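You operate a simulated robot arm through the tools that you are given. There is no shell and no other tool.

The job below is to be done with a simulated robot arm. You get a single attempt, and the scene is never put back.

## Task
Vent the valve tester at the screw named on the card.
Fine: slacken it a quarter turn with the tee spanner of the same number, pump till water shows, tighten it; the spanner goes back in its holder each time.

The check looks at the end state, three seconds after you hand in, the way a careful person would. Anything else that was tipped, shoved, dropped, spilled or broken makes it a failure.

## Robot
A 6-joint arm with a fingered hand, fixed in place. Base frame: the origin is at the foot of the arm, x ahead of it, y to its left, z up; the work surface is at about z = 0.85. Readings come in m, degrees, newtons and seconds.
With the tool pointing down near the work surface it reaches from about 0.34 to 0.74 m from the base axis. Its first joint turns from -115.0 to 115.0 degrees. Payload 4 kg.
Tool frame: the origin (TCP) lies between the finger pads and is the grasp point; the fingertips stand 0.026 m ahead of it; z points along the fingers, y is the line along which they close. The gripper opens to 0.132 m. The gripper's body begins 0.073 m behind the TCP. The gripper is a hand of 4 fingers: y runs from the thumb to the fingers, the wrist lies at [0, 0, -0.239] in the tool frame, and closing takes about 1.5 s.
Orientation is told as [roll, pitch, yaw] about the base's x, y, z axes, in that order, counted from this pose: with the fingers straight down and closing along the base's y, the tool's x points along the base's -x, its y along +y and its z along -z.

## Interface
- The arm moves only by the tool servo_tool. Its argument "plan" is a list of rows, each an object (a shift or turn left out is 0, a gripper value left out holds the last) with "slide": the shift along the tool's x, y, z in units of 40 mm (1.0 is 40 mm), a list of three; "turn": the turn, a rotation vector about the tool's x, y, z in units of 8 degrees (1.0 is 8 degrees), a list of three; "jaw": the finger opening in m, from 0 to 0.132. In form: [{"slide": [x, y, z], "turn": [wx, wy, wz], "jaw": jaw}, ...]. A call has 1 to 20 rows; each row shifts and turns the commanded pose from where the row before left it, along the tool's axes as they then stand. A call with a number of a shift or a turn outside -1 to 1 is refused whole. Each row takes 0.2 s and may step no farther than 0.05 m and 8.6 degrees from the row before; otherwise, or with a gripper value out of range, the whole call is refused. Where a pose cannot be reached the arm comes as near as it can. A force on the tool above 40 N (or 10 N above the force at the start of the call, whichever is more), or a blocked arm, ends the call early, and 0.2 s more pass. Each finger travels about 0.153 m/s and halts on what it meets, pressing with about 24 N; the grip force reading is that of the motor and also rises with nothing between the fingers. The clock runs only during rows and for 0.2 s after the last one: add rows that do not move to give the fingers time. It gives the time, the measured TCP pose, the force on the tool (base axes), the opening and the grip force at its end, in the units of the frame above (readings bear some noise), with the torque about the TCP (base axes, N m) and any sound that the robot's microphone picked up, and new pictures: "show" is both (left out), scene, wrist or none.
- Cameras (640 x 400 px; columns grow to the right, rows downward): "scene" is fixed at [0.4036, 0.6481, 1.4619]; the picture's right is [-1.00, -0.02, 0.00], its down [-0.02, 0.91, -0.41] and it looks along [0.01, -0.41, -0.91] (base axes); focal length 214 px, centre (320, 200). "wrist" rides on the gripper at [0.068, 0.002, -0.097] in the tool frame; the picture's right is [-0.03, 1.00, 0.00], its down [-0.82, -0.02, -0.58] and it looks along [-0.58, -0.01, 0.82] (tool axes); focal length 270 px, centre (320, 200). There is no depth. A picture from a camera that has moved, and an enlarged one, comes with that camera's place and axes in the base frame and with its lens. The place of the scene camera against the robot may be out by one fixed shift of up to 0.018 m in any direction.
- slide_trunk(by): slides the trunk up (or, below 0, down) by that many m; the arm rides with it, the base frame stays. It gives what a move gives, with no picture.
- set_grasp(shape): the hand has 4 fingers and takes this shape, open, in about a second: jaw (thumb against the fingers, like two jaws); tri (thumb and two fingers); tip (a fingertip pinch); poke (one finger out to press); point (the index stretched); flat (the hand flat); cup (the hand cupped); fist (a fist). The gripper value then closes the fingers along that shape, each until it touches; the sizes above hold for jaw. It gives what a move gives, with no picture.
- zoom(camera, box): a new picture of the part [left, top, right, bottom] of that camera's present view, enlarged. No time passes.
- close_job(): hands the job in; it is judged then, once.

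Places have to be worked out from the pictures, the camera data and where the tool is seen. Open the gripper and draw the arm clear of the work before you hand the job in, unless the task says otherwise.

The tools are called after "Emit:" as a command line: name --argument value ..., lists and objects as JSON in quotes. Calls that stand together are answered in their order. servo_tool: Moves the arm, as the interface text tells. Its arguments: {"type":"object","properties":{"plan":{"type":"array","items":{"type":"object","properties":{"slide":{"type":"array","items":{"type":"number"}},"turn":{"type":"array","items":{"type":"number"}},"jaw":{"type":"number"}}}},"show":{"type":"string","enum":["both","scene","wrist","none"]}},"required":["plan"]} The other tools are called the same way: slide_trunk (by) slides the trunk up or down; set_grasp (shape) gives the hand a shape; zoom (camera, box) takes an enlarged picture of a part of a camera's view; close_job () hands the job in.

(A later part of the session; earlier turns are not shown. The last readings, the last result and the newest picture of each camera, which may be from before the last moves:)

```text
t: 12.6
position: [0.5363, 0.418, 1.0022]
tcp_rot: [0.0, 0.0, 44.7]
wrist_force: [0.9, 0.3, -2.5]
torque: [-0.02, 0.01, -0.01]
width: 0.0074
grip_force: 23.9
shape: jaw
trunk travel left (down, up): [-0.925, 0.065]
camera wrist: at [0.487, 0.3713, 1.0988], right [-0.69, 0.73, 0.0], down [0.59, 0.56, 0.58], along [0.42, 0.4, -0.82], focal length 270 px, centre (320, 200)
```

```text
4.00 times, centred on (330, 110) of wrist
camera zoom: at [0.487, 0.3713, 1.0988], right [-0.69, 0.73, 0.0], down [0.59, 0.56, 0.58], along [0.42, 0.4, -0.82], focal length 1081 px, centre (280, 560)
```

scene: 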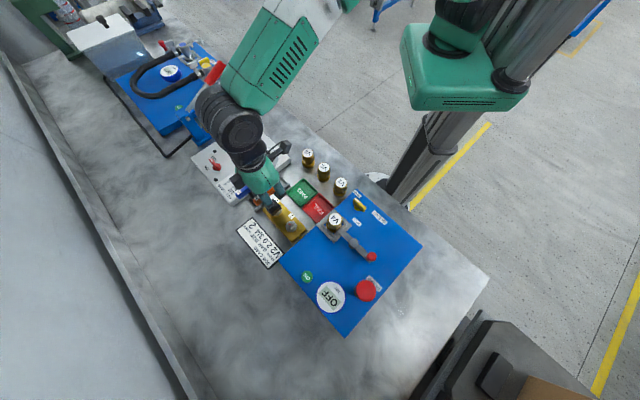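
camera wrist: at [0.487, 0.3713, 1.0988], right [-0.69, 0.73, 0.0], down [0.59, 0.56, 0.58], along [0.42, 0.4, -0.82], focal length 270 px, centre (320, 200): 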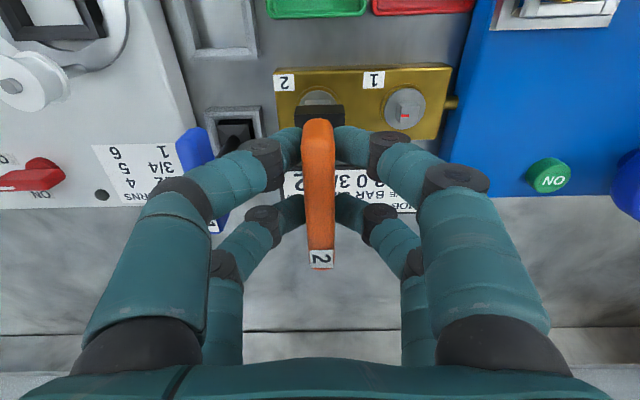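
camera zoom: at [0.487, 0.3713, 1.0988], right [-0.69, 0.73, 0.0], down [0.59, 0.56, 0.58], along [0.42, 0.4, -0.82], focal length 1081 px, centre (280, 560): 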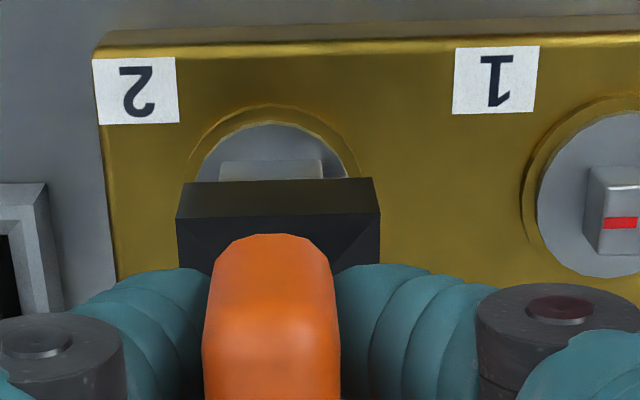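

The socket is nearly over the pin, with the pin's near side just showing beneath it. I'll zoom in for a precise lateral comparison.

Emit:
zoom --camera "wrist" --box '[295, 85, 345, 120]'

Emit:
zoom --camera "scene" --box '[262, 190, 302, 225]'

```text
11.43 times, centred on (320, 102) of wrist
camera zoom: at [0.487, 0.3713, 1.0988], right [-0.69, 0.73, 0.0], down [0.59, 0.56, 0.58], along [0.42, 0.4, -0.82], focal length 3089 px, centre (320, 1314)
```

zoom: 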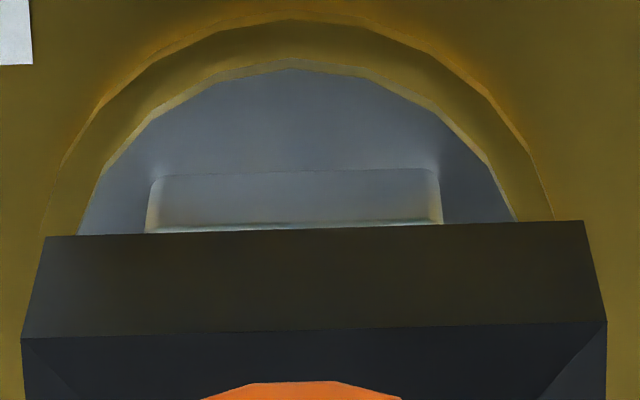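

```text
11.43 times, centred on (282, 208) of scene
camera zoom: at [0.4036, 0.6481, 1.4619], right [-1.0, -0.02, 0.0], down [-0.02, 0.91, -0.41], along [0.01, -0.41, -0.91], focal length 2451 px, centre (754, 114)
```

zoom: 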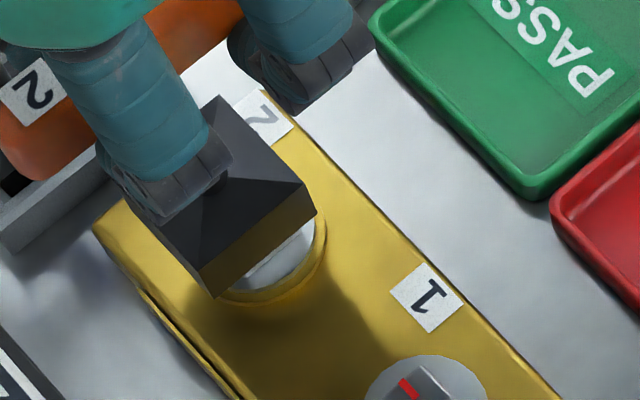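

The fine zoom shows the pin is about 1.4 mm toward tool -y and 0.6 mm toward -x of the socket, and the yaw matches to within 0.3°. I'll correct that and descend gently, watching the force.

Emit:
servo_tool --plan '[{"slide": [-0.015, -0.035, 0]}, {"slide": [0, 0, 0.2]}, {"slide": [0, 0, 0.15]}, {"slide": [0, 0, 0]}]'

Emit:
zoom --camera "wrist" --box '[285, 80, 355, 130]'

Emit:
zoom --camera "scene" --box '[262, 190, 302, 225]'

```text
t: 13.6
position: [0.5361, 0.4178, 0.9884]
tcp_rot: [0.0, 0.0, 44.8]
wrist_force: [-2.0, -1.1, -0.7]
torque: [-0.12, 0.13, 0.02]
width: 0.0073
grip_force: 24.1
shape: jaw
trunk travel left (down, up): [-0.925, 0.065]
camera wrist: at [0.4874, 0.3709, 1.0856], right [-0.69, 0.73, 0.0], down [0.59, 0.56, 0.58], along [0.42, 0.4, -0.82], focal length 270 px, centre (320, 200)
```

scene: 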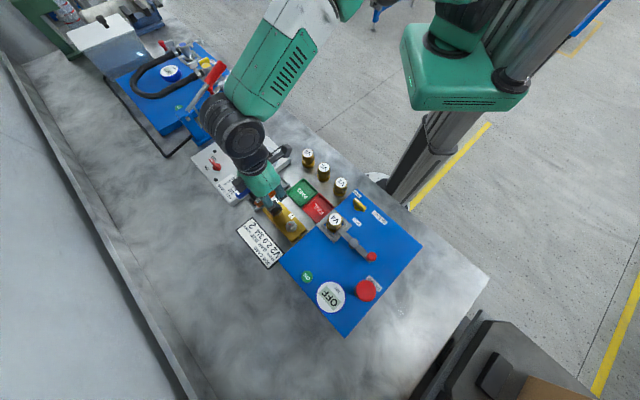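
wrist: 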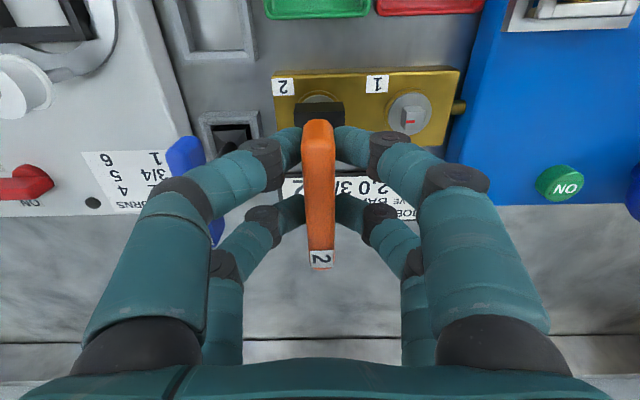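

```text
8.00 times, centred on (320, 105) of wrist
camera zoom: at [0.4874, 0.3709, 1.0856], right [-0.69, 0.73, 0.0], down [0.59, 0.56, 0.58], along [0.42, 0.4, -0.82], focal length 2162 px, centre (320, 960)
```

zoom: 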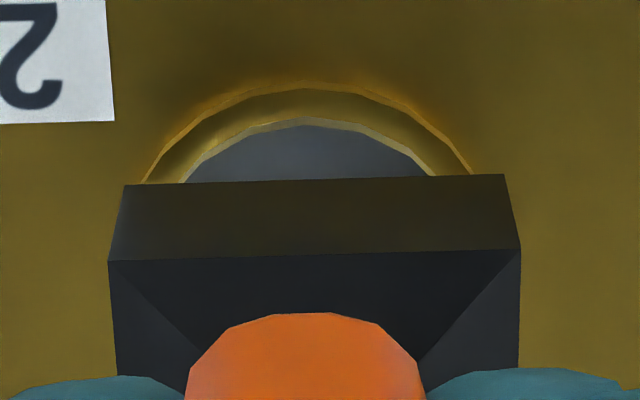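

```text
11.43 times, centred on (282, 208) of scene
camera zoom: at [0.4036, 0.6481, 1.4619], right [-1.0, -0.02, 0.0], down [-0.02, 0.91, -0.41], along [0.01, -0.41, -0.91], focal length 2451 px, centre (754, 114)
```

zoom: 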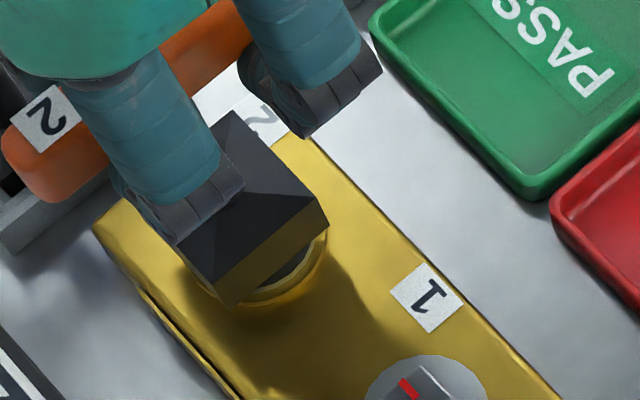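

There is a light side force of about 2 N toward tool +x, which suggests the socket is just starting onto the pin slightly off. I'll nudge +x 0.6 mm and -y 0.6 mm, then lower 4 mm.

Emit:
servo_tool --plan '[{"slide": [0.015, -0.015, 0]}, {"slide": [0, 0, 0.1]}, {"slide": [0, 0, 0]}]' --show "none"

Emit:
zoom --camera "wrist" --box '[285, 80, 355, 130]'

```text
t: 14.4
position: [0.5373, 0.4154, 0.9822]
tcp_rot: [0.1, -0.1, 44.8]
wrist_force: [-0.8, -1.6, -2.4]
torque: [-0.14, 0.13, 0.02]
width: 0.0074
grip_force: 23.8
shape: jaw
trunk travel left (down, up): [-0.925, 0.065]
```

```text
8.00 times, centred on (320, 105) of wrist
camera zoom: at [0.4871, 0.3695, 1.0801], right [-0.69, 0.73, 0.0], down [0.59, 0.56, 0.58], along [0.42, 0.4, -0.82], focal length 2162 px, centre (320, 960)
```

zoom: 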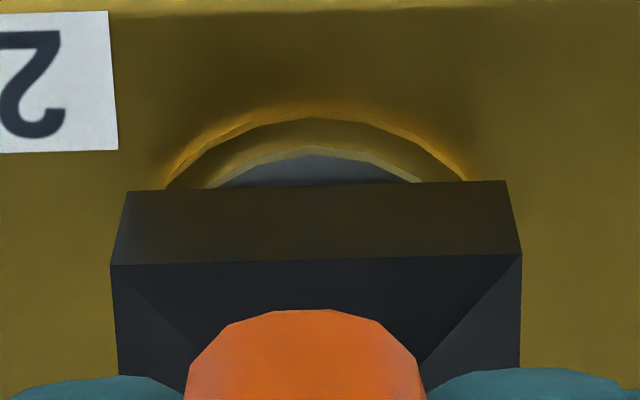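

The socket is aligned in y, but its tip has been pushed about 1.2 mm toward +x in the grip, and the torque agrees. I'll shift the hand +x by 1.1 mm to take off the side load and read again.

Emit:
servo_tool --plan '[{"slide": [0.028, 0, 0]}, {"slide": [0, 0, 0]}, {"slide": [0, 0, 0]}]' --show "none"

Emit:
zoom --camera "wrist" --box '[285, 80, 355, 130]'

Emit:
zoom --camera "scene" --box '[252, 180, 302, 225]'

```text
t: 15.2
position: [0.5359, 0.4153, 0.9824]
tcp_rot: [0.1, 0.0, 44.8]
wrist_force: [-0.3, -0.2, -2.8]
torque: [-0.05, 0.07, -0.01]
width: 0.0076
grip_force: 24.1
shape: jaw
trunk travel left (down, up): [-0.925, 0.065]
```

```text
8.00 times, centred on (320, 105) of wrist
camera zoom: at [0.4869, 0.3689, 1.0806], right [-0.69, 0.73, 0.0], down [0.59, 0.56, 0.58], along [0.42, 0.4, -0.82], focal length 2162 px, centre (320, 960)
```

zoom: 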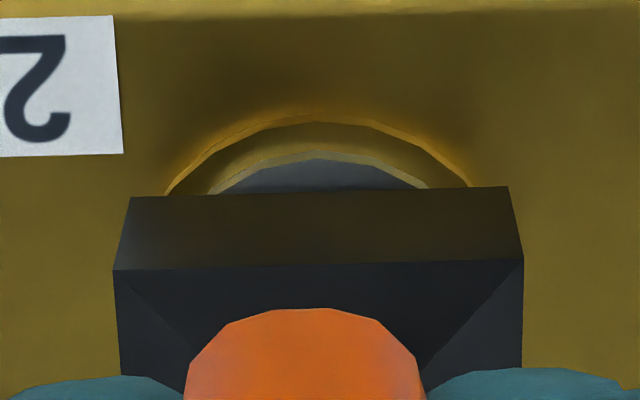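

```text
8.89 times, centred on (277, 202) of scene
camera zoom: at [0.4036, 0.6481, 1.4619], right [-1.0, -0.02, 0.0], down [-0.02, 0.91, -0.41], along [0.01, -0.41, -0.91], focal length 1906 px, centre (702, 178)
```

zoom: 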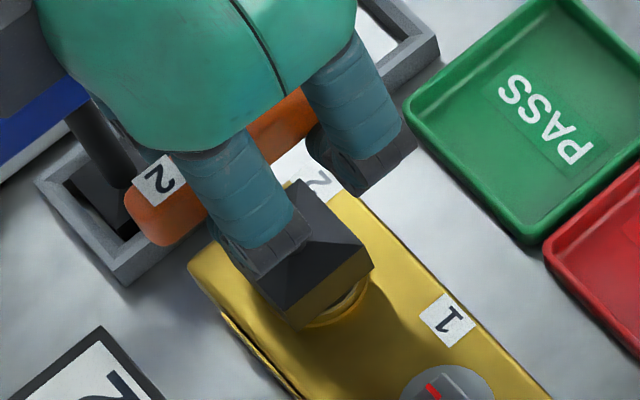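

The torque halved, so that was the right direction. I'll shift another 0.7 mm in +x and lower 4 mm.

Emit:
servo_tool --plan '[{"slide": [0.018, 0, 0]}, {"slide": [0, 0, 0.1]}, {"slide": [0, 0, 0]}]' --show "none"

Emit:
zoom --camera "wrist" --box '[285, 80, 355, 130]'

```text
t: 16.0
position: [0.537, 0.4148, 0.9782]
tcp_rot: [-0.1, 0.1, 44.8]
wrist_force: [0.8, 1.4, -2.2]
torque: [-0.02, 0.01, -0.01]
width: 0.0073
grip_force: 23.8
shape: jaw
trunk travel left (down, up): [-0.925, 0.065]
```

```text
8.00 times, centred on (320, 105) of wrist
camera zoom: at [0.4874, 0.368, 1.0763], right [-0.69, 0.73, 0.0], down [0.59, 0.56, 0.58], along [0.42, 0.4, -0.82], focal length 2162 px, centre (320, 960)
```

zoom: 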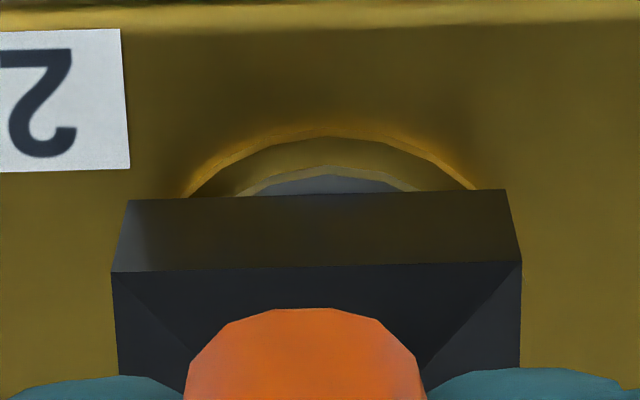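

The torque is near zero at z = 0.978 and the socket is still going down freely. I'll correct +0.6 mm in y and lower 4 mm more.

Emit:
servo_tool --plan '[{"slide": [0, 0.016, 0.1]}, {"slide": [0, 0, 0]}, {"slide": [0, 0, 0]}]' --show "none"

Emit:
zoom --camera "wrist" --box '[285, 80, 355, 130]'

Emit:
zoom --camera "scene" --box '[252, 180, 302, 225]'

```text
t: 16.8
position: [0.5368, 0.4156, 0.9752]
tcp_rot: [0.0, 0.0, 44.8]
wrist_force: [-1.0, -0.5, -2.9]
torque: [-0.04, 0.04, 0.0]
width: 0.007
grip_force: 24.3
shape: jaw
trunk travel left (down, up): [-0.925, 0.065]
```

```text
8.00 times, centred on (320, 105) of wrist
camera zoom: at [0.4863, 0.3692, 1.0725], right [-0.69, 0.73, 0.0], down [0.59, 0.56, 0.58], along [0.42, 0.4, -0.82], focal length 2162 px, centre (320, 960)
```

zoom: 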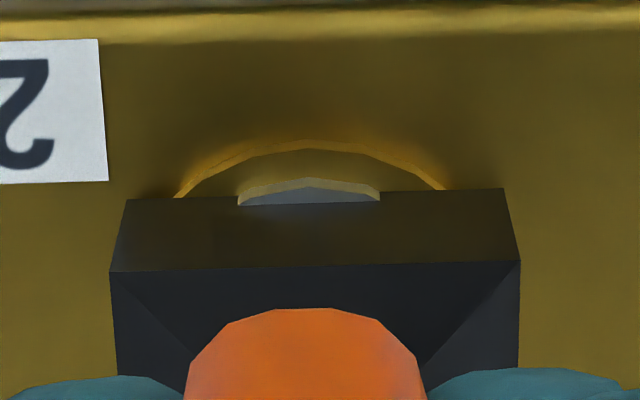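

```text
8.89 times, centred on (277, 202) of scene
camera zoom: at [0.4036, 0.6481, 1.4619], right [-1.0, -0.02, 0.0], down [-0.02, 0.91, -0.41], along [0.01, -0.41, -0.91], focal length 1906 px, centre (702, 178)
```

zoom: 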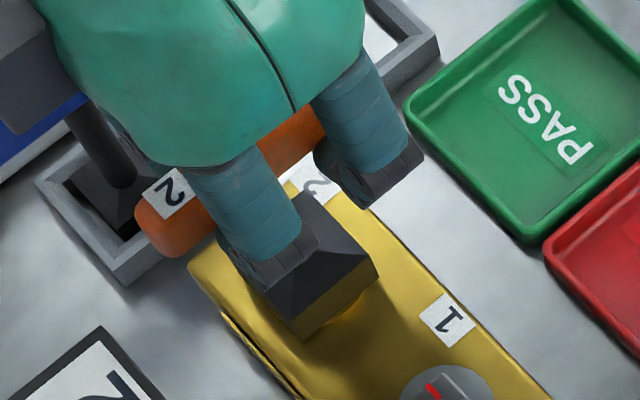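

The socket is now fully over the pin: its bottom is level with the disc and there is no vertical load. I'll turn counter-clockwise from above (tool -z) in stages, watching the torque.

Emit:
servo_tool --plan '[{"slide": [0, 0, 0.02], "turn": [0, 0, -0.5]}, {"turn": [0, 0, -0.5]}, {"turn": [0, 0, 0]}]' --show "none"

Emit:
zoom --camera "wrist" --box '[270, 80, 370, 150]'

```text
t: 17.6
position: [0.5358, 0.4153, 0.9749]
tcp_rot: [0.1, 0.0, 52.9]
wrist_force: [-0.4, -1.9, -2.7]
torque: [-0.15, 0.1, -0.01]
width: 0.0076
grip_force: 23.5
shape: jaw
trunk travel left (down, up): [-0.925, 0.065]
```

```text
5.71 times, centred on (320, 115) of wrist
camera zoom: at [0.4932, 0.362, 1.0725], right [-0.78, 0.62, 0.0], down [0.51, 0.64, 0.58], along [0.36, 0.45, -0.82], focal length 1544 px, centre (320, 686)
```

zoom: 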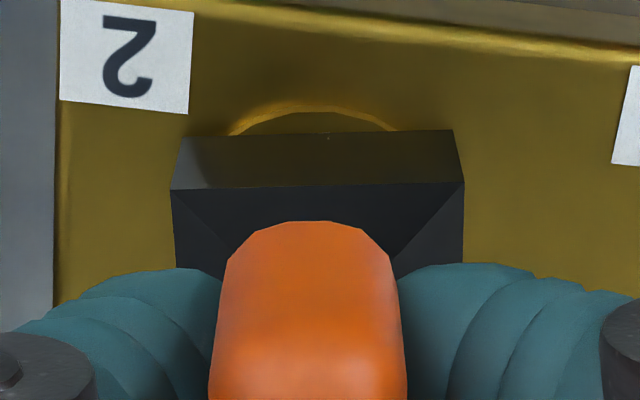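

The tool has turned 8° with only small loads. I'll continue another 24°.

Emit:
servo_tool --plan '[{"turn": [0, 0, -0.75]}, {"turn": [0, 0, -0.75]}, {"turn": [0, 0, -0.75]}, {"turn": [0, 0, -0.75]}, {"turn": [0, 0, 0]}]'

Emit:
zoom --camera "wrist" --box '[270, 80, 370, 150]'

Emit:
zoom --camera "scene" --box '[242, 170, 312, 230]'

```text
t: 18.8
position: [0.5335, 0.4169, 0.9751]
tcp_rot: [0.1, -0.1, 76.9]
wrist_force: [1.0, -4.9, 0.8]
torque: [-0.26, -0.05, -0.02]
width: 0.0073
grip_force: 23.9
shape: jaw
trunk travel left (down, up): [-0.925, 0.065]
camera wrist: at [0.5173, 0.3499, 1.0725], right [-0.97, 0.25, 0.0], down [0.2, 0.79, 0.58], along [0.14, 0.56, -0.82], focal length 270 px, centre (320, 200)
```

scene: 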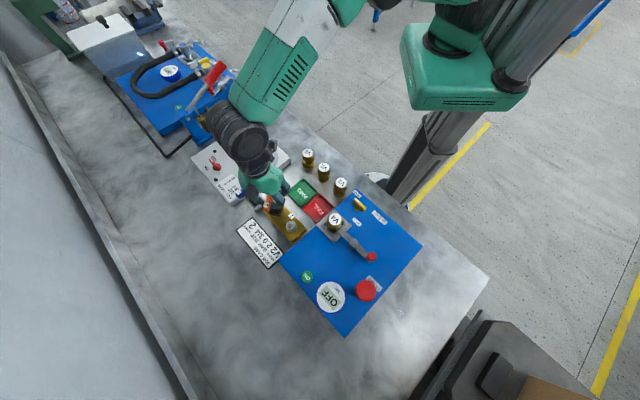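
wrist: 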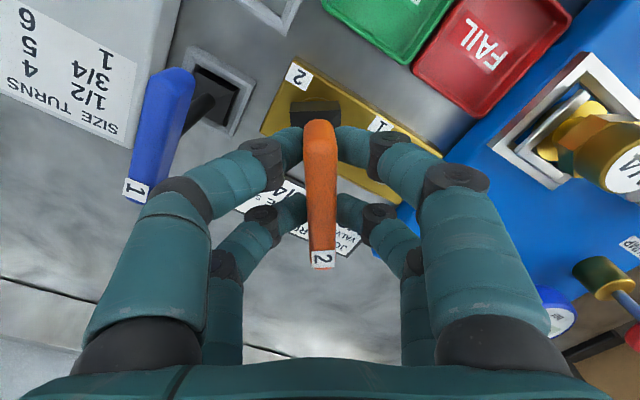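

```text
5.71 times, centred on (320, 115) of wrist
camera zoom: at [0.5173, 0.3499, 1.0725], right [-0.97, 0.25, 0.0], down [0.2, 0.79, 0.58], along [0.14, 0.56, -0.82], focal length 1544 px, centre (320, 686)
```

zoom: 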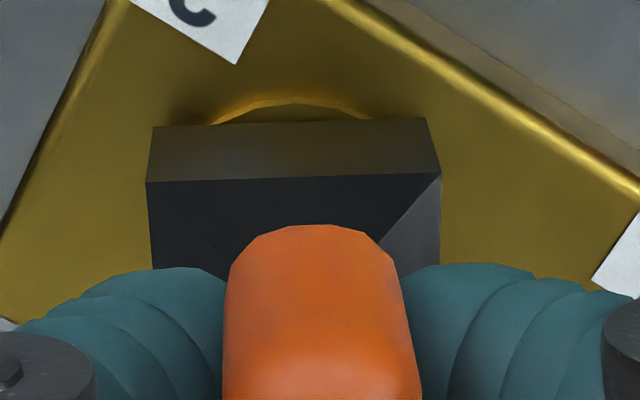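

```text
6.67 times, centred on (277, 200) of scene
camera zoom: at [0.4036, 0.6481, 1.4619], right [-1.0, -0.02, 0.0], down [-0.02, 0.91, -0.41], along [0.01, -0.41, -0.91], focal length 1430 px, centre (607, 200)
```

zoom: 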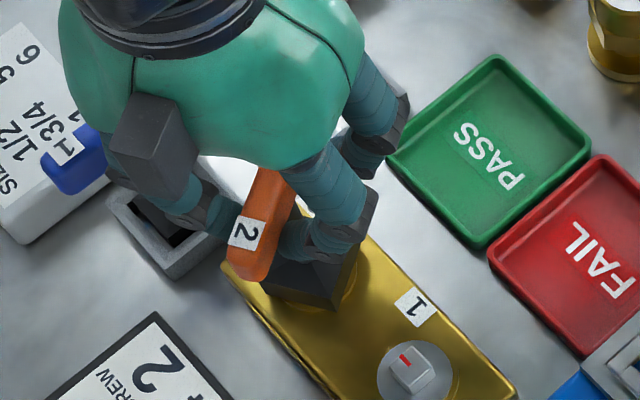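

The readings show the hand drifted about 3 mm toward tool +y during the turn, so the socket is being pulled sideways at about 5 N. I'll pause the turn and re-centre the hand over the screw.

Emit:
servo_tool --plan '[{"slide": [0.02, -0.04, 0]}, {"slide": [0.018, -0.035, 0]}, {"slide": [0, 0, 0]}]' --show "none"

Emit:
zoom --camera "wrist" --box '[270, 80, 370, 150]'

```text
t: 19.6
position: [0.5353, 0.4141, 0.9752]
tcp_rot: [0.0, 0.0, 76.8]
wrist_force: [0.3, -0.8, -2.8]
torque: [-0.05, 0.07, 0.03]
width: 0.0074
grip_force: 24.6
shape: jaw
trunk travel left (down, up): [-0.925, 0.065]
```

```text
5.71 times, centred on (320, 115) of wrist
camera zoom: at [0.5201, 0.348, 1.0726], right [-0.97, 0.25, 0.0], down [0.21, 0.79, 0.58], along [0.15, 0.56, -0.82], focal length 1544 px, centre (320, 686)
```

zoom: 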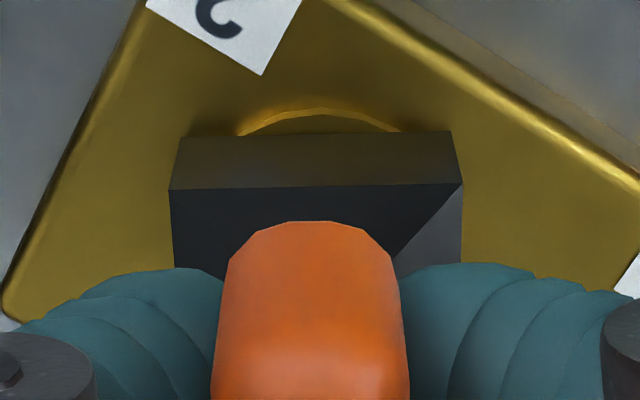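

The socket is centred again and the loads are small. I'll continue the turn by 16° with a little compensation, then check.

Emit:
servo_tool --plan '[{"slide": [0, -0.012, 0], "turn": [0, 0, -0.67]}, {"slide": [0, -0.012, 0], "turn": [0, 0, -0.67]}, {"slide": [0, -0.012, 0], "turn": [0, 0, -0.66]}, {"slide": [0, 0, 0]}]' --show "none"

Emit:
zoom --camera "wrist" --box '[270, 80, 370, 150]'

```text
t: 20.6
position: [0.5381, 0.4135, 0.9753]
tcp_rot: [0.0, 0.0, 92.9]
wrist_force: [-1.8, -1.0, 0.6]
torque: [-0.07, 0.07, -0.04]
width: 0.0074
grip_force: 24.3
shape: jaw
trunk travel left (down, up): [-0.925, 0.065]
```

```text
5.71 times, centred on (320, 115) of wrist
camera zoom: at [0.54, 0.3451, 1.0722], right [-1.0, -0.03, 0.0], down [-0.02, 0.82, 0.58], along [-0.01, 0.58, -0.82], focal length 1544 px, centre (320, 686)
```

zoom: 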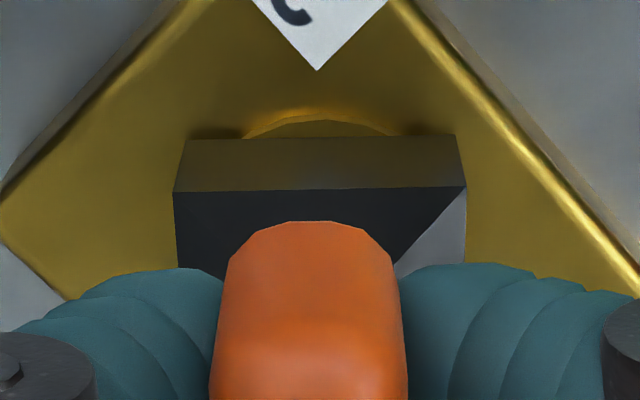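

The loads are low and the socket is centred at yaw 93°. I'll continue 16° more.

Emit:
servo_tool --plan '[{"slide": [0, 0, 0], "turn": [0, 0, -0.67]}, {"slide": [0, 0, 0], "turn": [0, 0, -0.67]}, {"slide": [0, 0, 0], "turn": [0, 0, -0.66]}, {"slide": [0, 0, 0]}]' --show "none"

Emit:
zoom --camera "wrist" --box '[270, 80, 370, 150]'

```text
t: 21.6
position: [0.538, 0.4129, 0.9737]
tcp_rot: [0.0, 0.0, 108.9]
wrist_force: [1.5, -0.7, 2.8]
torque: [0.0, 0.01, -0.01]
width: 0.0073
grip_force: 23.8
shape: jaw
trunk travel left (down, up): [-0.925, 0.065]
```

```text
5.71 times, centred on (320, 115) of wrist
camera zoom: at [0.559, 0.3481, 1.0721], right [-0.95, -0.3, 0.0], down [-0.25, 0.78, 0.58], along [-0.17, 0.55, -0.82], focal length 1544 px, centre (320, 686)
```

zoom: 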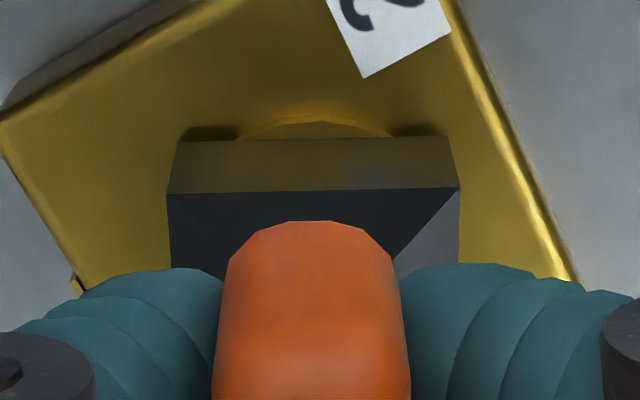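

Yaw is 109° and there's a slight upward push as the screw backs out, so I'll lift 0.8 mm and continue 16°.

Emit:
servo_tool --plan '[{"slide": [0, -0.015, -0.02], "turn": [0, 0, -0.67]}, {"slide": [0, 0, 0], "turn": [0, 0, -0.67]}, {"slide": [0, 0, 0], "turn": [0, 0, -0.66]}, {"slide": [0, 0, 0]}]' --show "none"

Emit:
zoom --camera "wrist" --box '[270, 80, 370, 150]'

```text
t: 22.6
position: [0.535, 0.4174, 0.9754]
tcp_rot: [-0.1, 0.5, 124.3]
wrist_force: [4.8, -5.0, 2.0]
torque: [-0.36, -0.27, -0.04]
width: 0.0077
grip_force: 23.8
shape: jaw
out of reach, approached as far as the arm can: row 3
trunk travel left (down, up): [-0.925, 0.065]
```

```text
5.71 times, centred on (320, 115) of wrist
camera zoom: at [0.5721, 0.3608, 1.073], right [-0.84, -0.54, 0.0], down [-0.45, 0.69, 0.57], along [-0.31, 0.48, -0.82], focal length 1544 px, centre (320, 686)
```

zoom: 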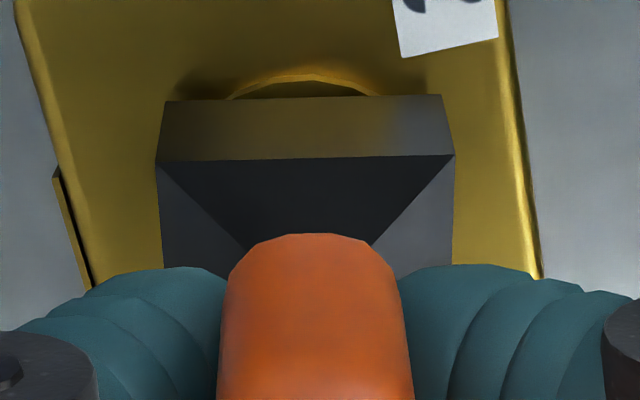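

The wrist hit its reach limit near yaw 124°, after about 79° of turn. I'll back the yaw off a few degrees inside the socket's slack to unload it and restore the hand position.

Emit:
servo_tool --plan '[{"turn": [0, 0, 0.4]}, {"turn": [0, 0, 0]}]' --show "none"

Emit:
zoom --camera "wrist" --box '[270, 80, 370, 150]'

```text
t: 23.2
position: [0.5337, 0.4188, 0.9744]
tcp_rot: [-0.1, 0.0, 121.6]
wrist_force: [2.6, -2.7, 1.1]
torque: [-0.25, -0.16, -0.02]
width: 0.0075
grip_force: 23.6
shape: jaw
trunk travel left (down, up): [-0.925, 0.065]
```

```text
5.71 times, centred on (320, 115) of wrist
camera zoom: at [0.5693, 0.3588, 1.072], right [-0.86, -0.5, 0.0], down [-0.41, 0.71, 0.58], along [-0.29, 0.5, -0.82], focal length 1544 px, centre (320, 686)
```

zoom: 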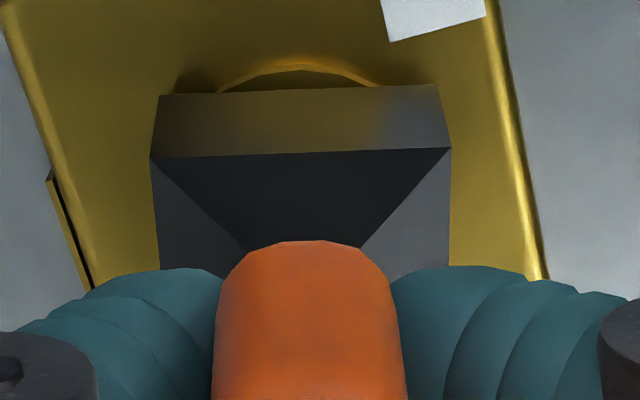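

The hand itself shifted about 6 mm, which tilted the spanner in the grip. I'll bring the hand back over the screw in small steps.

Emit:
servo_tool --plan '[{"slide": [0.06, 0, 0]}, {"slide": [0.06, 0, 0]}, {"slide": [0, 0, 0]}]' --show "none"

Emit:
zoom --camera "wrist" --box '[270, 80, 370, 150]'

```text
t: 24.0
position: [0.5365, 0.4137, 0.9741]
tcp_rot: [0.1, 0.0, 121.6]
wrist_force: [-1.0, 1.1, -2.2]
torque: [0.1, 0.08, 0.03]
width: 0.0075
grip_force: 23.5
shape: jaw
trunk travel left (down, up): [-0.925, 0.065]
```

```text
5.71 times, centred on (320, 115) of wrist
camera zoom: at [0.5716, 0.355, 1.072], right [-0.86, -0.5, 0.0], down [-0.41, 0.71, 0.58], along [-0.29, 0.5, -0.82], focal length 1544 px, centre (320, 686)
```

zoom: 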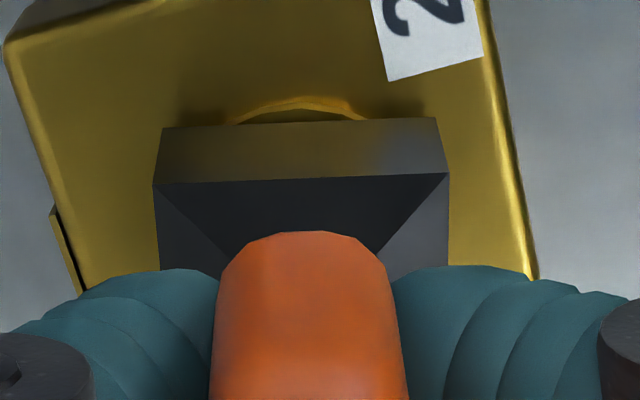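

The side load has reversed slightly, so I'll ease back 0.8 mm and lift the socket straight off the pin to see where the screw mark is.

Emit:
servo_tool --plan '[{"slide": [-0.02, 0, 0]}, {"slide": [0, 0, -0.2]}, {"slide": [0, 0, -0.3]}, {"slide": [0, 0, -0.5]}, {"slide": [0, 0, -0.5]}, {"slide": [0, 0, 0]}]'

Emit:
zoom --camera "wrist" --box '[260, 40, 400, 140]'

Emit:
zoom --camera "scene" --box '[242, 170, 312, 240]'

```text
t: 25.4
position: [0.537, 0.4138, 1.0363]
tcp_rot: [0.0, 0.1, 121.5]
wrist_force: [0.2, 0.3, -2.8]
torque: [-0.01, -0.01, 0.0]
width: 0.0075
grip_force: 23.9
shape: jaw
trunk travel left (down, up): [-0.925, 0.065]
camera wrist: at [0.5723, 0.355, 1.1337], right [-0.86, -0.5, 0.0], down [-0.41, 0.71, 0.58], along [-0.29, 0.5, -0.82], focal length 270 px, centre (320, 200)
```

scene: 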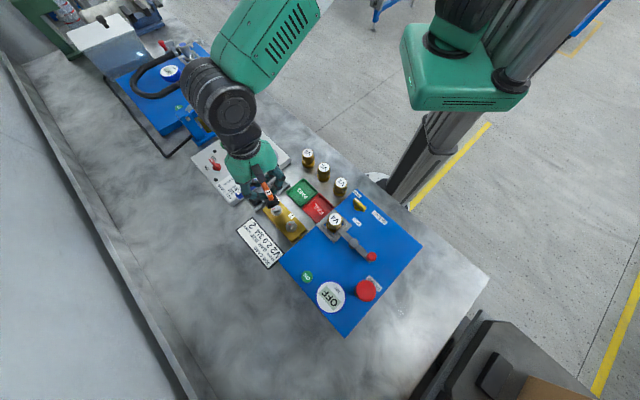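
wrist: 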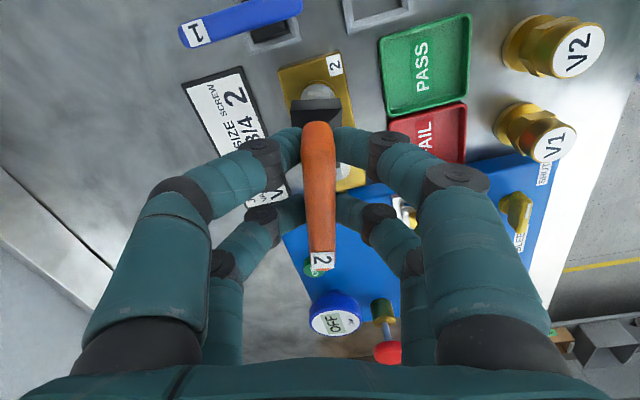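

```text
4.00 times, centred on (330, 90) of wrist
camera zoom: at [0.5723, 0.355, 1.1337], right [-0.86, -0.5, 0.0], down [-0.41, 0.71, 0.58], along [-0.29, 0.5, -0.82], focal length 1081 px, centre (280, 640)
```

zoom: 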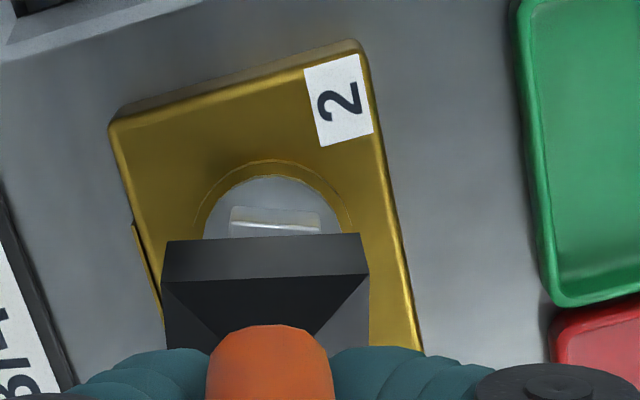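

```text
5.71 times, centred on (277, 205) of scene
camera zoom: at [0.4036, 0.6481, 1.4619], right [-1.0, -0.02, 0.0], down [-0.02, 0.91, -0.41], along [0.01, -0.41, -0.91], focal length 1226 px, centre (566, 171)
```

zoom: 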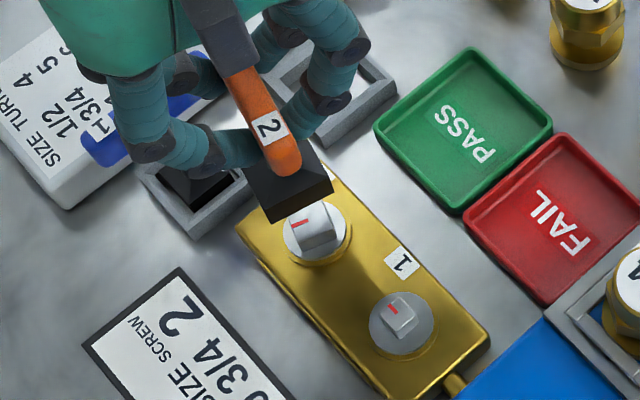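

The mark on screw 2 is visible in the scene now. I'll zoom in to measure how far it has turned.

Emit:
zoom --camera "scene" --box '[262, 192, 302, 227]'

Emit:
zoom --camera "wrist" --box '[285, 70, 355, 120]'

```text
11.43 times, centred on (282, 210) of scene
camera zoom: at [0.4036, 0.6481, 1.4619], right [-1.0, -0.02, 0.0], down [-0.02, 0.91, -0.41], along [0.01, -0.41, -0.91], focal length 2451 px, centre (754, 91)
```

zoom: 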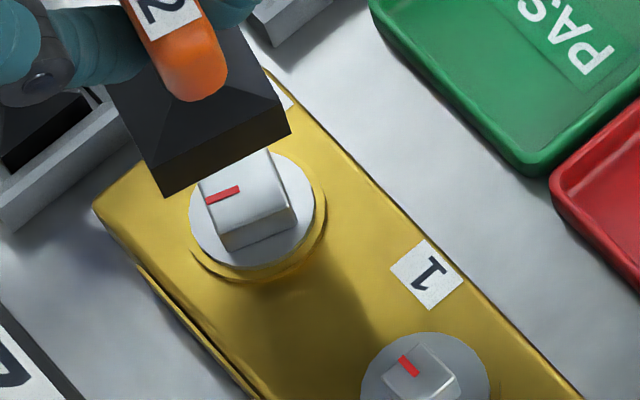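

```text
8.00 times, centred on (320, 95) of wrist
camera zoom: at [0.5723, 0.355, 1.1337], right [-0.86, -0.5, 0.0], down [-0.41, 0.71, 0.58], along [-0.29, 0.5, -0.82], focal length 2162 px, centre (320, 1040)
```

zoom: 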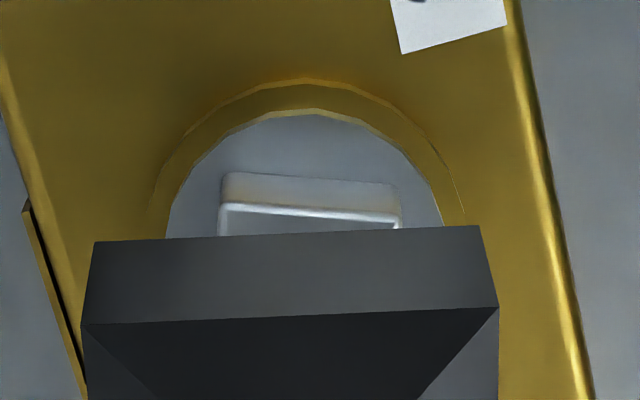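

Screw 2 has turned about 70° so far, and the socket has roughly ±7° of play. I'll rotate the hand back about 93° in the air so the square can re-engage from a comfortable yaw.

Emit:
servo_tool --plan '[{"turn": [0, 0, 0.97]}, {"turn": [0, 0, 0.97]}, {"turn": [0, 0, 0.97]}, {"turn": [0, 0, 0.97]}, {"turn": [0, 0, 0.97]}, {"turn": [0, 0, 0.97]}, {"turn": [0, 0, 0.97]}, {"turn": [0, 0, 0.97]}, {"turn": [0, 0, 0.97]}, {"turn": [0, 0, 0.97]}, {"turn": [0, 0, 0.97]}, {"turn": [0, 0, 0.97]}, {"turn": [0, 0, 0]}]'

Emit:
zoom --camera "wrist" --box '[285, 70, 355, 120]'

Emit:
zoom --camera "scene" --box '[252, 180, 312, 230]'

```text
t: 28.2
position: [0.5367, 0.4145, 1.0352]
tcp_rot: [-0.1, 0.0, 28.3]
wrist_force: [0.7, 0.0, -2.7]
torque: [0.0, -0.01, 0.0]
width: 0.0075
grip_force: 23.9
shape: jaw
trunk travel left (down, up): [-0.925, 0.065]
camera wrist: at [0.4768, 0.3834, 1.1323], right [-0.45, 0.89, 0.0], down [0.73, 0.37, 0.58], along [0.51, 0.26, -0.82], focal length 270 px, centre (320, 200)
```

scene: 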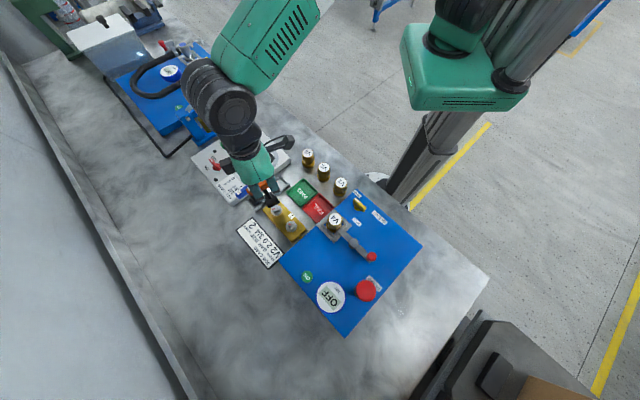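
wrist: 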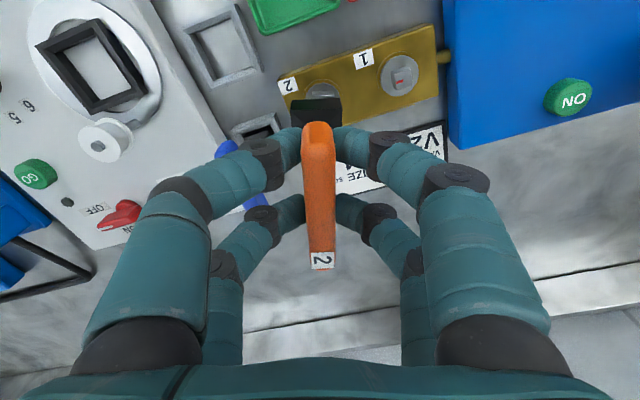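

```text
8.00 times, centred on (320, 95) of wrist
camera zoom: at [0.4768, 0.3834, 1.1323], right [-0.45, 0.89, 0.0], down [0.73, 0.37, 0.58], along [0.51, 0.26, -0.82], focal length 2162 px, centre (320, 1040)
```

zoom: 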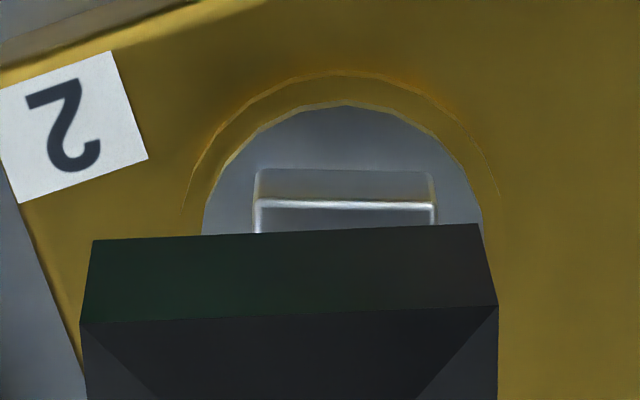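

```text
8.00 times, centred on (282, 205) of scene
camera zoom: at [0.4036, 0.6481, 1.4619], right [-1.0, -0.02, 0.0], down [-0.02, 0.91, -0.41], along [0.01, -0.41, -0.91], focal length 1716 px, centre (624, 160)
```

zoom: 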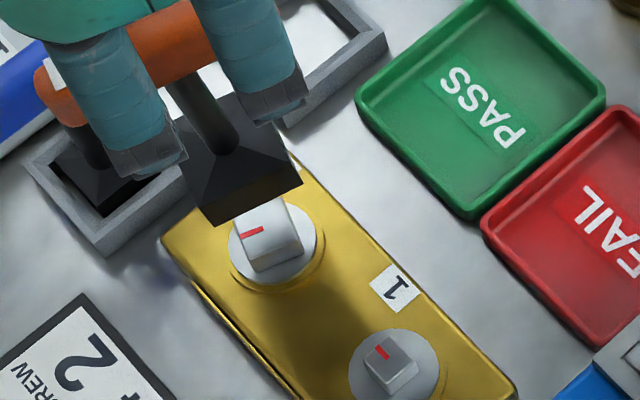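

The pin now reads about 70.8° turned. The socket tip needs about 3.5 mm toward -x and 4.5 mm toward +y, plus 2.5° of yaw, to sit over it. I'll apply that and lower to just above the pin.

Emit:
servo_tool --plan '[{"slide": [-0.0875, 0.1125, 0], "turn": [0, 0, 0.32]}, {"slide": [0, 0, 0.45]}, {"slide": [0, 0, 0.4]}, {"slide": [0, 0, 0]}]' --show "none"

Emit:
zoom --camera "wrist" --box '[285, 70, 355, 120]'

Emit:
zoom --camera "scene" --box '[252, 180, 312, 230]'

```text
t: 29.2
position: [0.5385, 0.4203, 1.0014]
tcp_rot: [-0.1, -0.1, 26.0]
wrist_force: [0.3, 0.1, -3.0]
torque: [0.0, 0.02, -0.02]
width: 0.0075
grip_force: 24.0
shape: jaw
trunk travel left (down, up): [-0.925, 0.065]
```

```text
8.00 times, centred on (320, 95) of wrist
camera zoom: at [0.4762, 0.3912, 1.0981], right [-0.41, 0.91, 0.0], down [0.74, 0.34, 0.58], along [0.53, 0.24, -0.82], focal length 2162 px, centre (320, 1040)
```

zoom: 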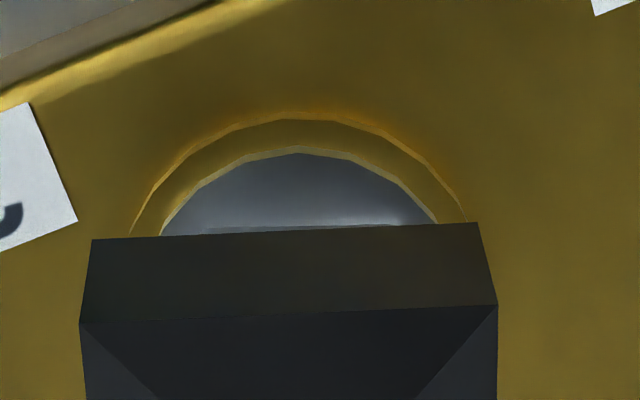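

```text
8.00 times, centred on (282, 205) of scene
camera zoom: at [0.4036, 0.6481, 1.4619], right [-1.0, -0.02, 0.0], down [-0.02, 0.91, -0.41], along [0.01, -0.41, -0.91], focal length 1716 px, centre (624, 160)
```

zoom: 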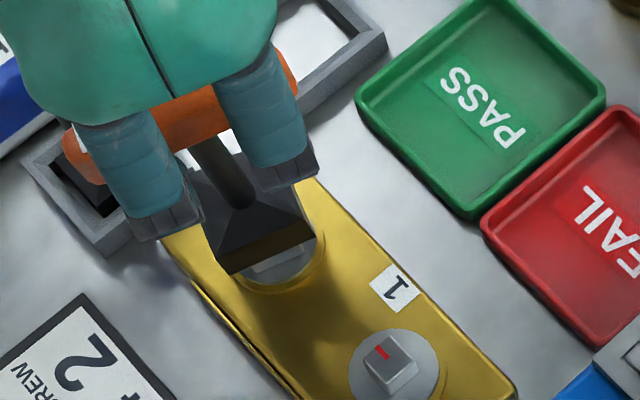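

The tip is within about 1 mm of the pin. I'll make a small trim and lower 12 mm onto it, watching the torque.

Emit:
servo_tool --plan '[{"slide": [-0.01, 0.017, 0.1]}, {"slide": [0, 0, 0.1]}, {"slide": [0, 0, 0.1]}, {"slide": [0, 0, 0]}]' --show "none"

Emit:
zoom --camera "wrist" --box '[285, 70, 355, 120]'

```text
t: 30.2
position: [0.5386, 0.4222, 0.9883]
tcp_rot: [0.0, 0.0, 26.0]
wrist_force: [0.2, -0.5, -1.5]
torque: [0.01, 0.03, 0.0]
width: 0.0076
grip_force: 23.9
shape: jaw
trunk travel left (down, up): [-0.925, 0.065]
```

```text
8.00 times, centred on (320, 95) of wrist
camera zoom: at [0.4766, 0.3933, 1.086], right [-0.41, 0.91, 0.0], down [0.74, 0.34, 0.58], along [0.53, 0.24, -0.82], focal length 2162 px, centre (320, 1040)
```

zoom: 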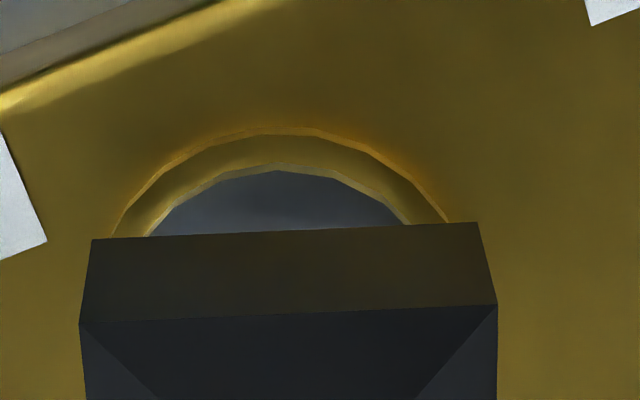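

The loads are still nil, but the image shows the hand moved about 1 mm too far toward +y and -x. I'll trim back and lower 4 mm.

Emit:
servo_tool --plan '[{"slide": [0.025, -0.02, 0]}, {"slide": [0, 0, 0.1]}, {"slide": [0, 0, 0]}]' --show "none"

Emit:
zoom --camera "wrist" --box '[285, 70, 355, 120]'

```text
t: 31.0
position: [0.5382, 0.4204, 0.9839]
tcp_rot: [0.0, 0.0, 26.0]
wrist_force: [-0.6, 0.1, -3.0]
torque: [-0.03, 0.06, -0.02]
width: 0.0074
grip_force: 23.6
shape: jaw
trunk travel left (down, up): [-0.925, 0.065]
```

```text
8.00 times, centred on (320, 95) of wrist
camera zoom: at [0.4769, 0.3923, 1.082], right [-0.41, 0.91, 0.0], down [0.74, 0.34, 0.58], along [0.53, 0.24, -0.82], focal length 2162 px, centre (320, 1040)
```

zoom: 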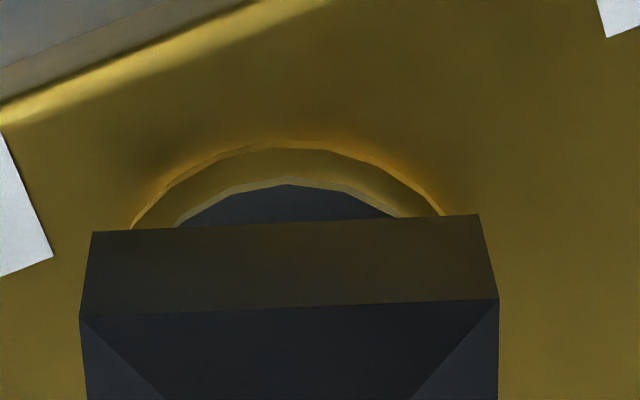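

The tip is engaging, with a slight push toward +x. I'll follow it by 0.8 mm and lower further.

Emit:
servo_tool --plan '[{"slide": [0.02, 0, 0]}, {"slide": [0, 0, 0.1]}, {"slide": [0, 0, 0.1]}, {"slide": [0, 0, 0]}]' --show "none"

Emit:
zoom --camera "wrist" --box '[285, 70, 355, 120]'

```text
t: 32.0
position: [0.5376, 0.4196, 0.9773]
tcp_rot: [-0.1, 0.1, 26.0]
wrist_force: [0.9, 0.7, -2.9]
torque: [0.02, 0.02, 0.0]
width: 0.0073
grip_force: 24.0
shape: jaw
trunk travel left (down, up): [-0.925, 0.065]
```

```text
8.00 times, centred on (320, 95) of wrist
camera zoom: at [0.4766, 0.3909, 1.074], right [-0.41, 0.91, 0.0], down [0.74, 0.34, 0.58], along [0.53, 0.24, -0.82], focal length 2162 px, centre (320, 1040)
```

zoom: 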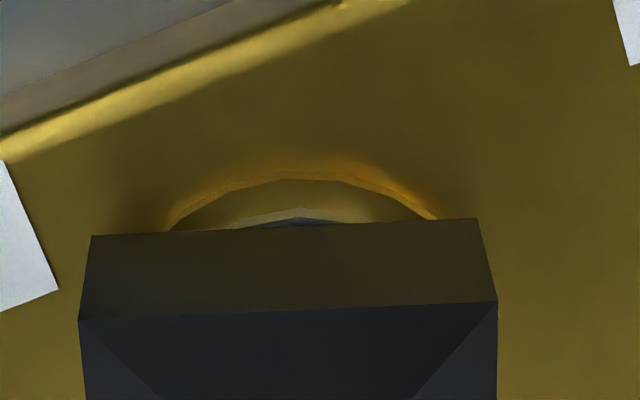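

The socket is engaged and unloaded at yaw 26°. I'll lower 1.5 mm more and turn counter-clockwise about 25°, to about yaw 51°, allowing for the socket's play.

Emit:
servo_tool --plan '[{"slide": [0, 0, 0.04]}, {"turn": [0, 0, -0.8]}, {"turn": [0, 0, -0.8]}, {"turn": [0, 0, -0.8]}, {"turn": [0, 0, -0.8]}, {"turn": [0, 0, 0]}]' --show "none"

Emit:
zoom --camera "wrist" --box '[285, 70, 355, 120]'

```text
t: 33.4
position: [0.5378, 0.4186, 0.9749]
tcp_rot: [0.0, -0.1, 51.5]
wrist_force: [-0.7, 0.2, -3.1]
torque: [-0.04, 0.06, 0.01]
width: 0.0074
grip_force: 24.3
shape: jaw
trunk travel left (down, up): [-0.925, 0.065]
```

```text
8.00 times, centred on (320, 95) of wrist
camera zoom: at [0.4943, 0.3663, 1.0724], right [-0.77, 0.64, 0.0], down [0.52, 0.63, 0.58], along [0.37, 0.44, -0.82], focal length 2162 px, centre (320, 1040)
```

zoom: 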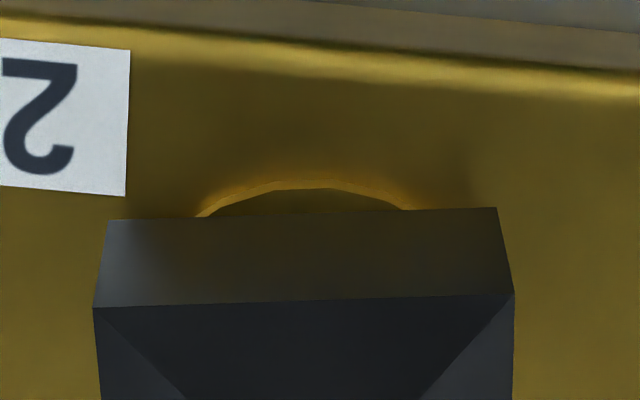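

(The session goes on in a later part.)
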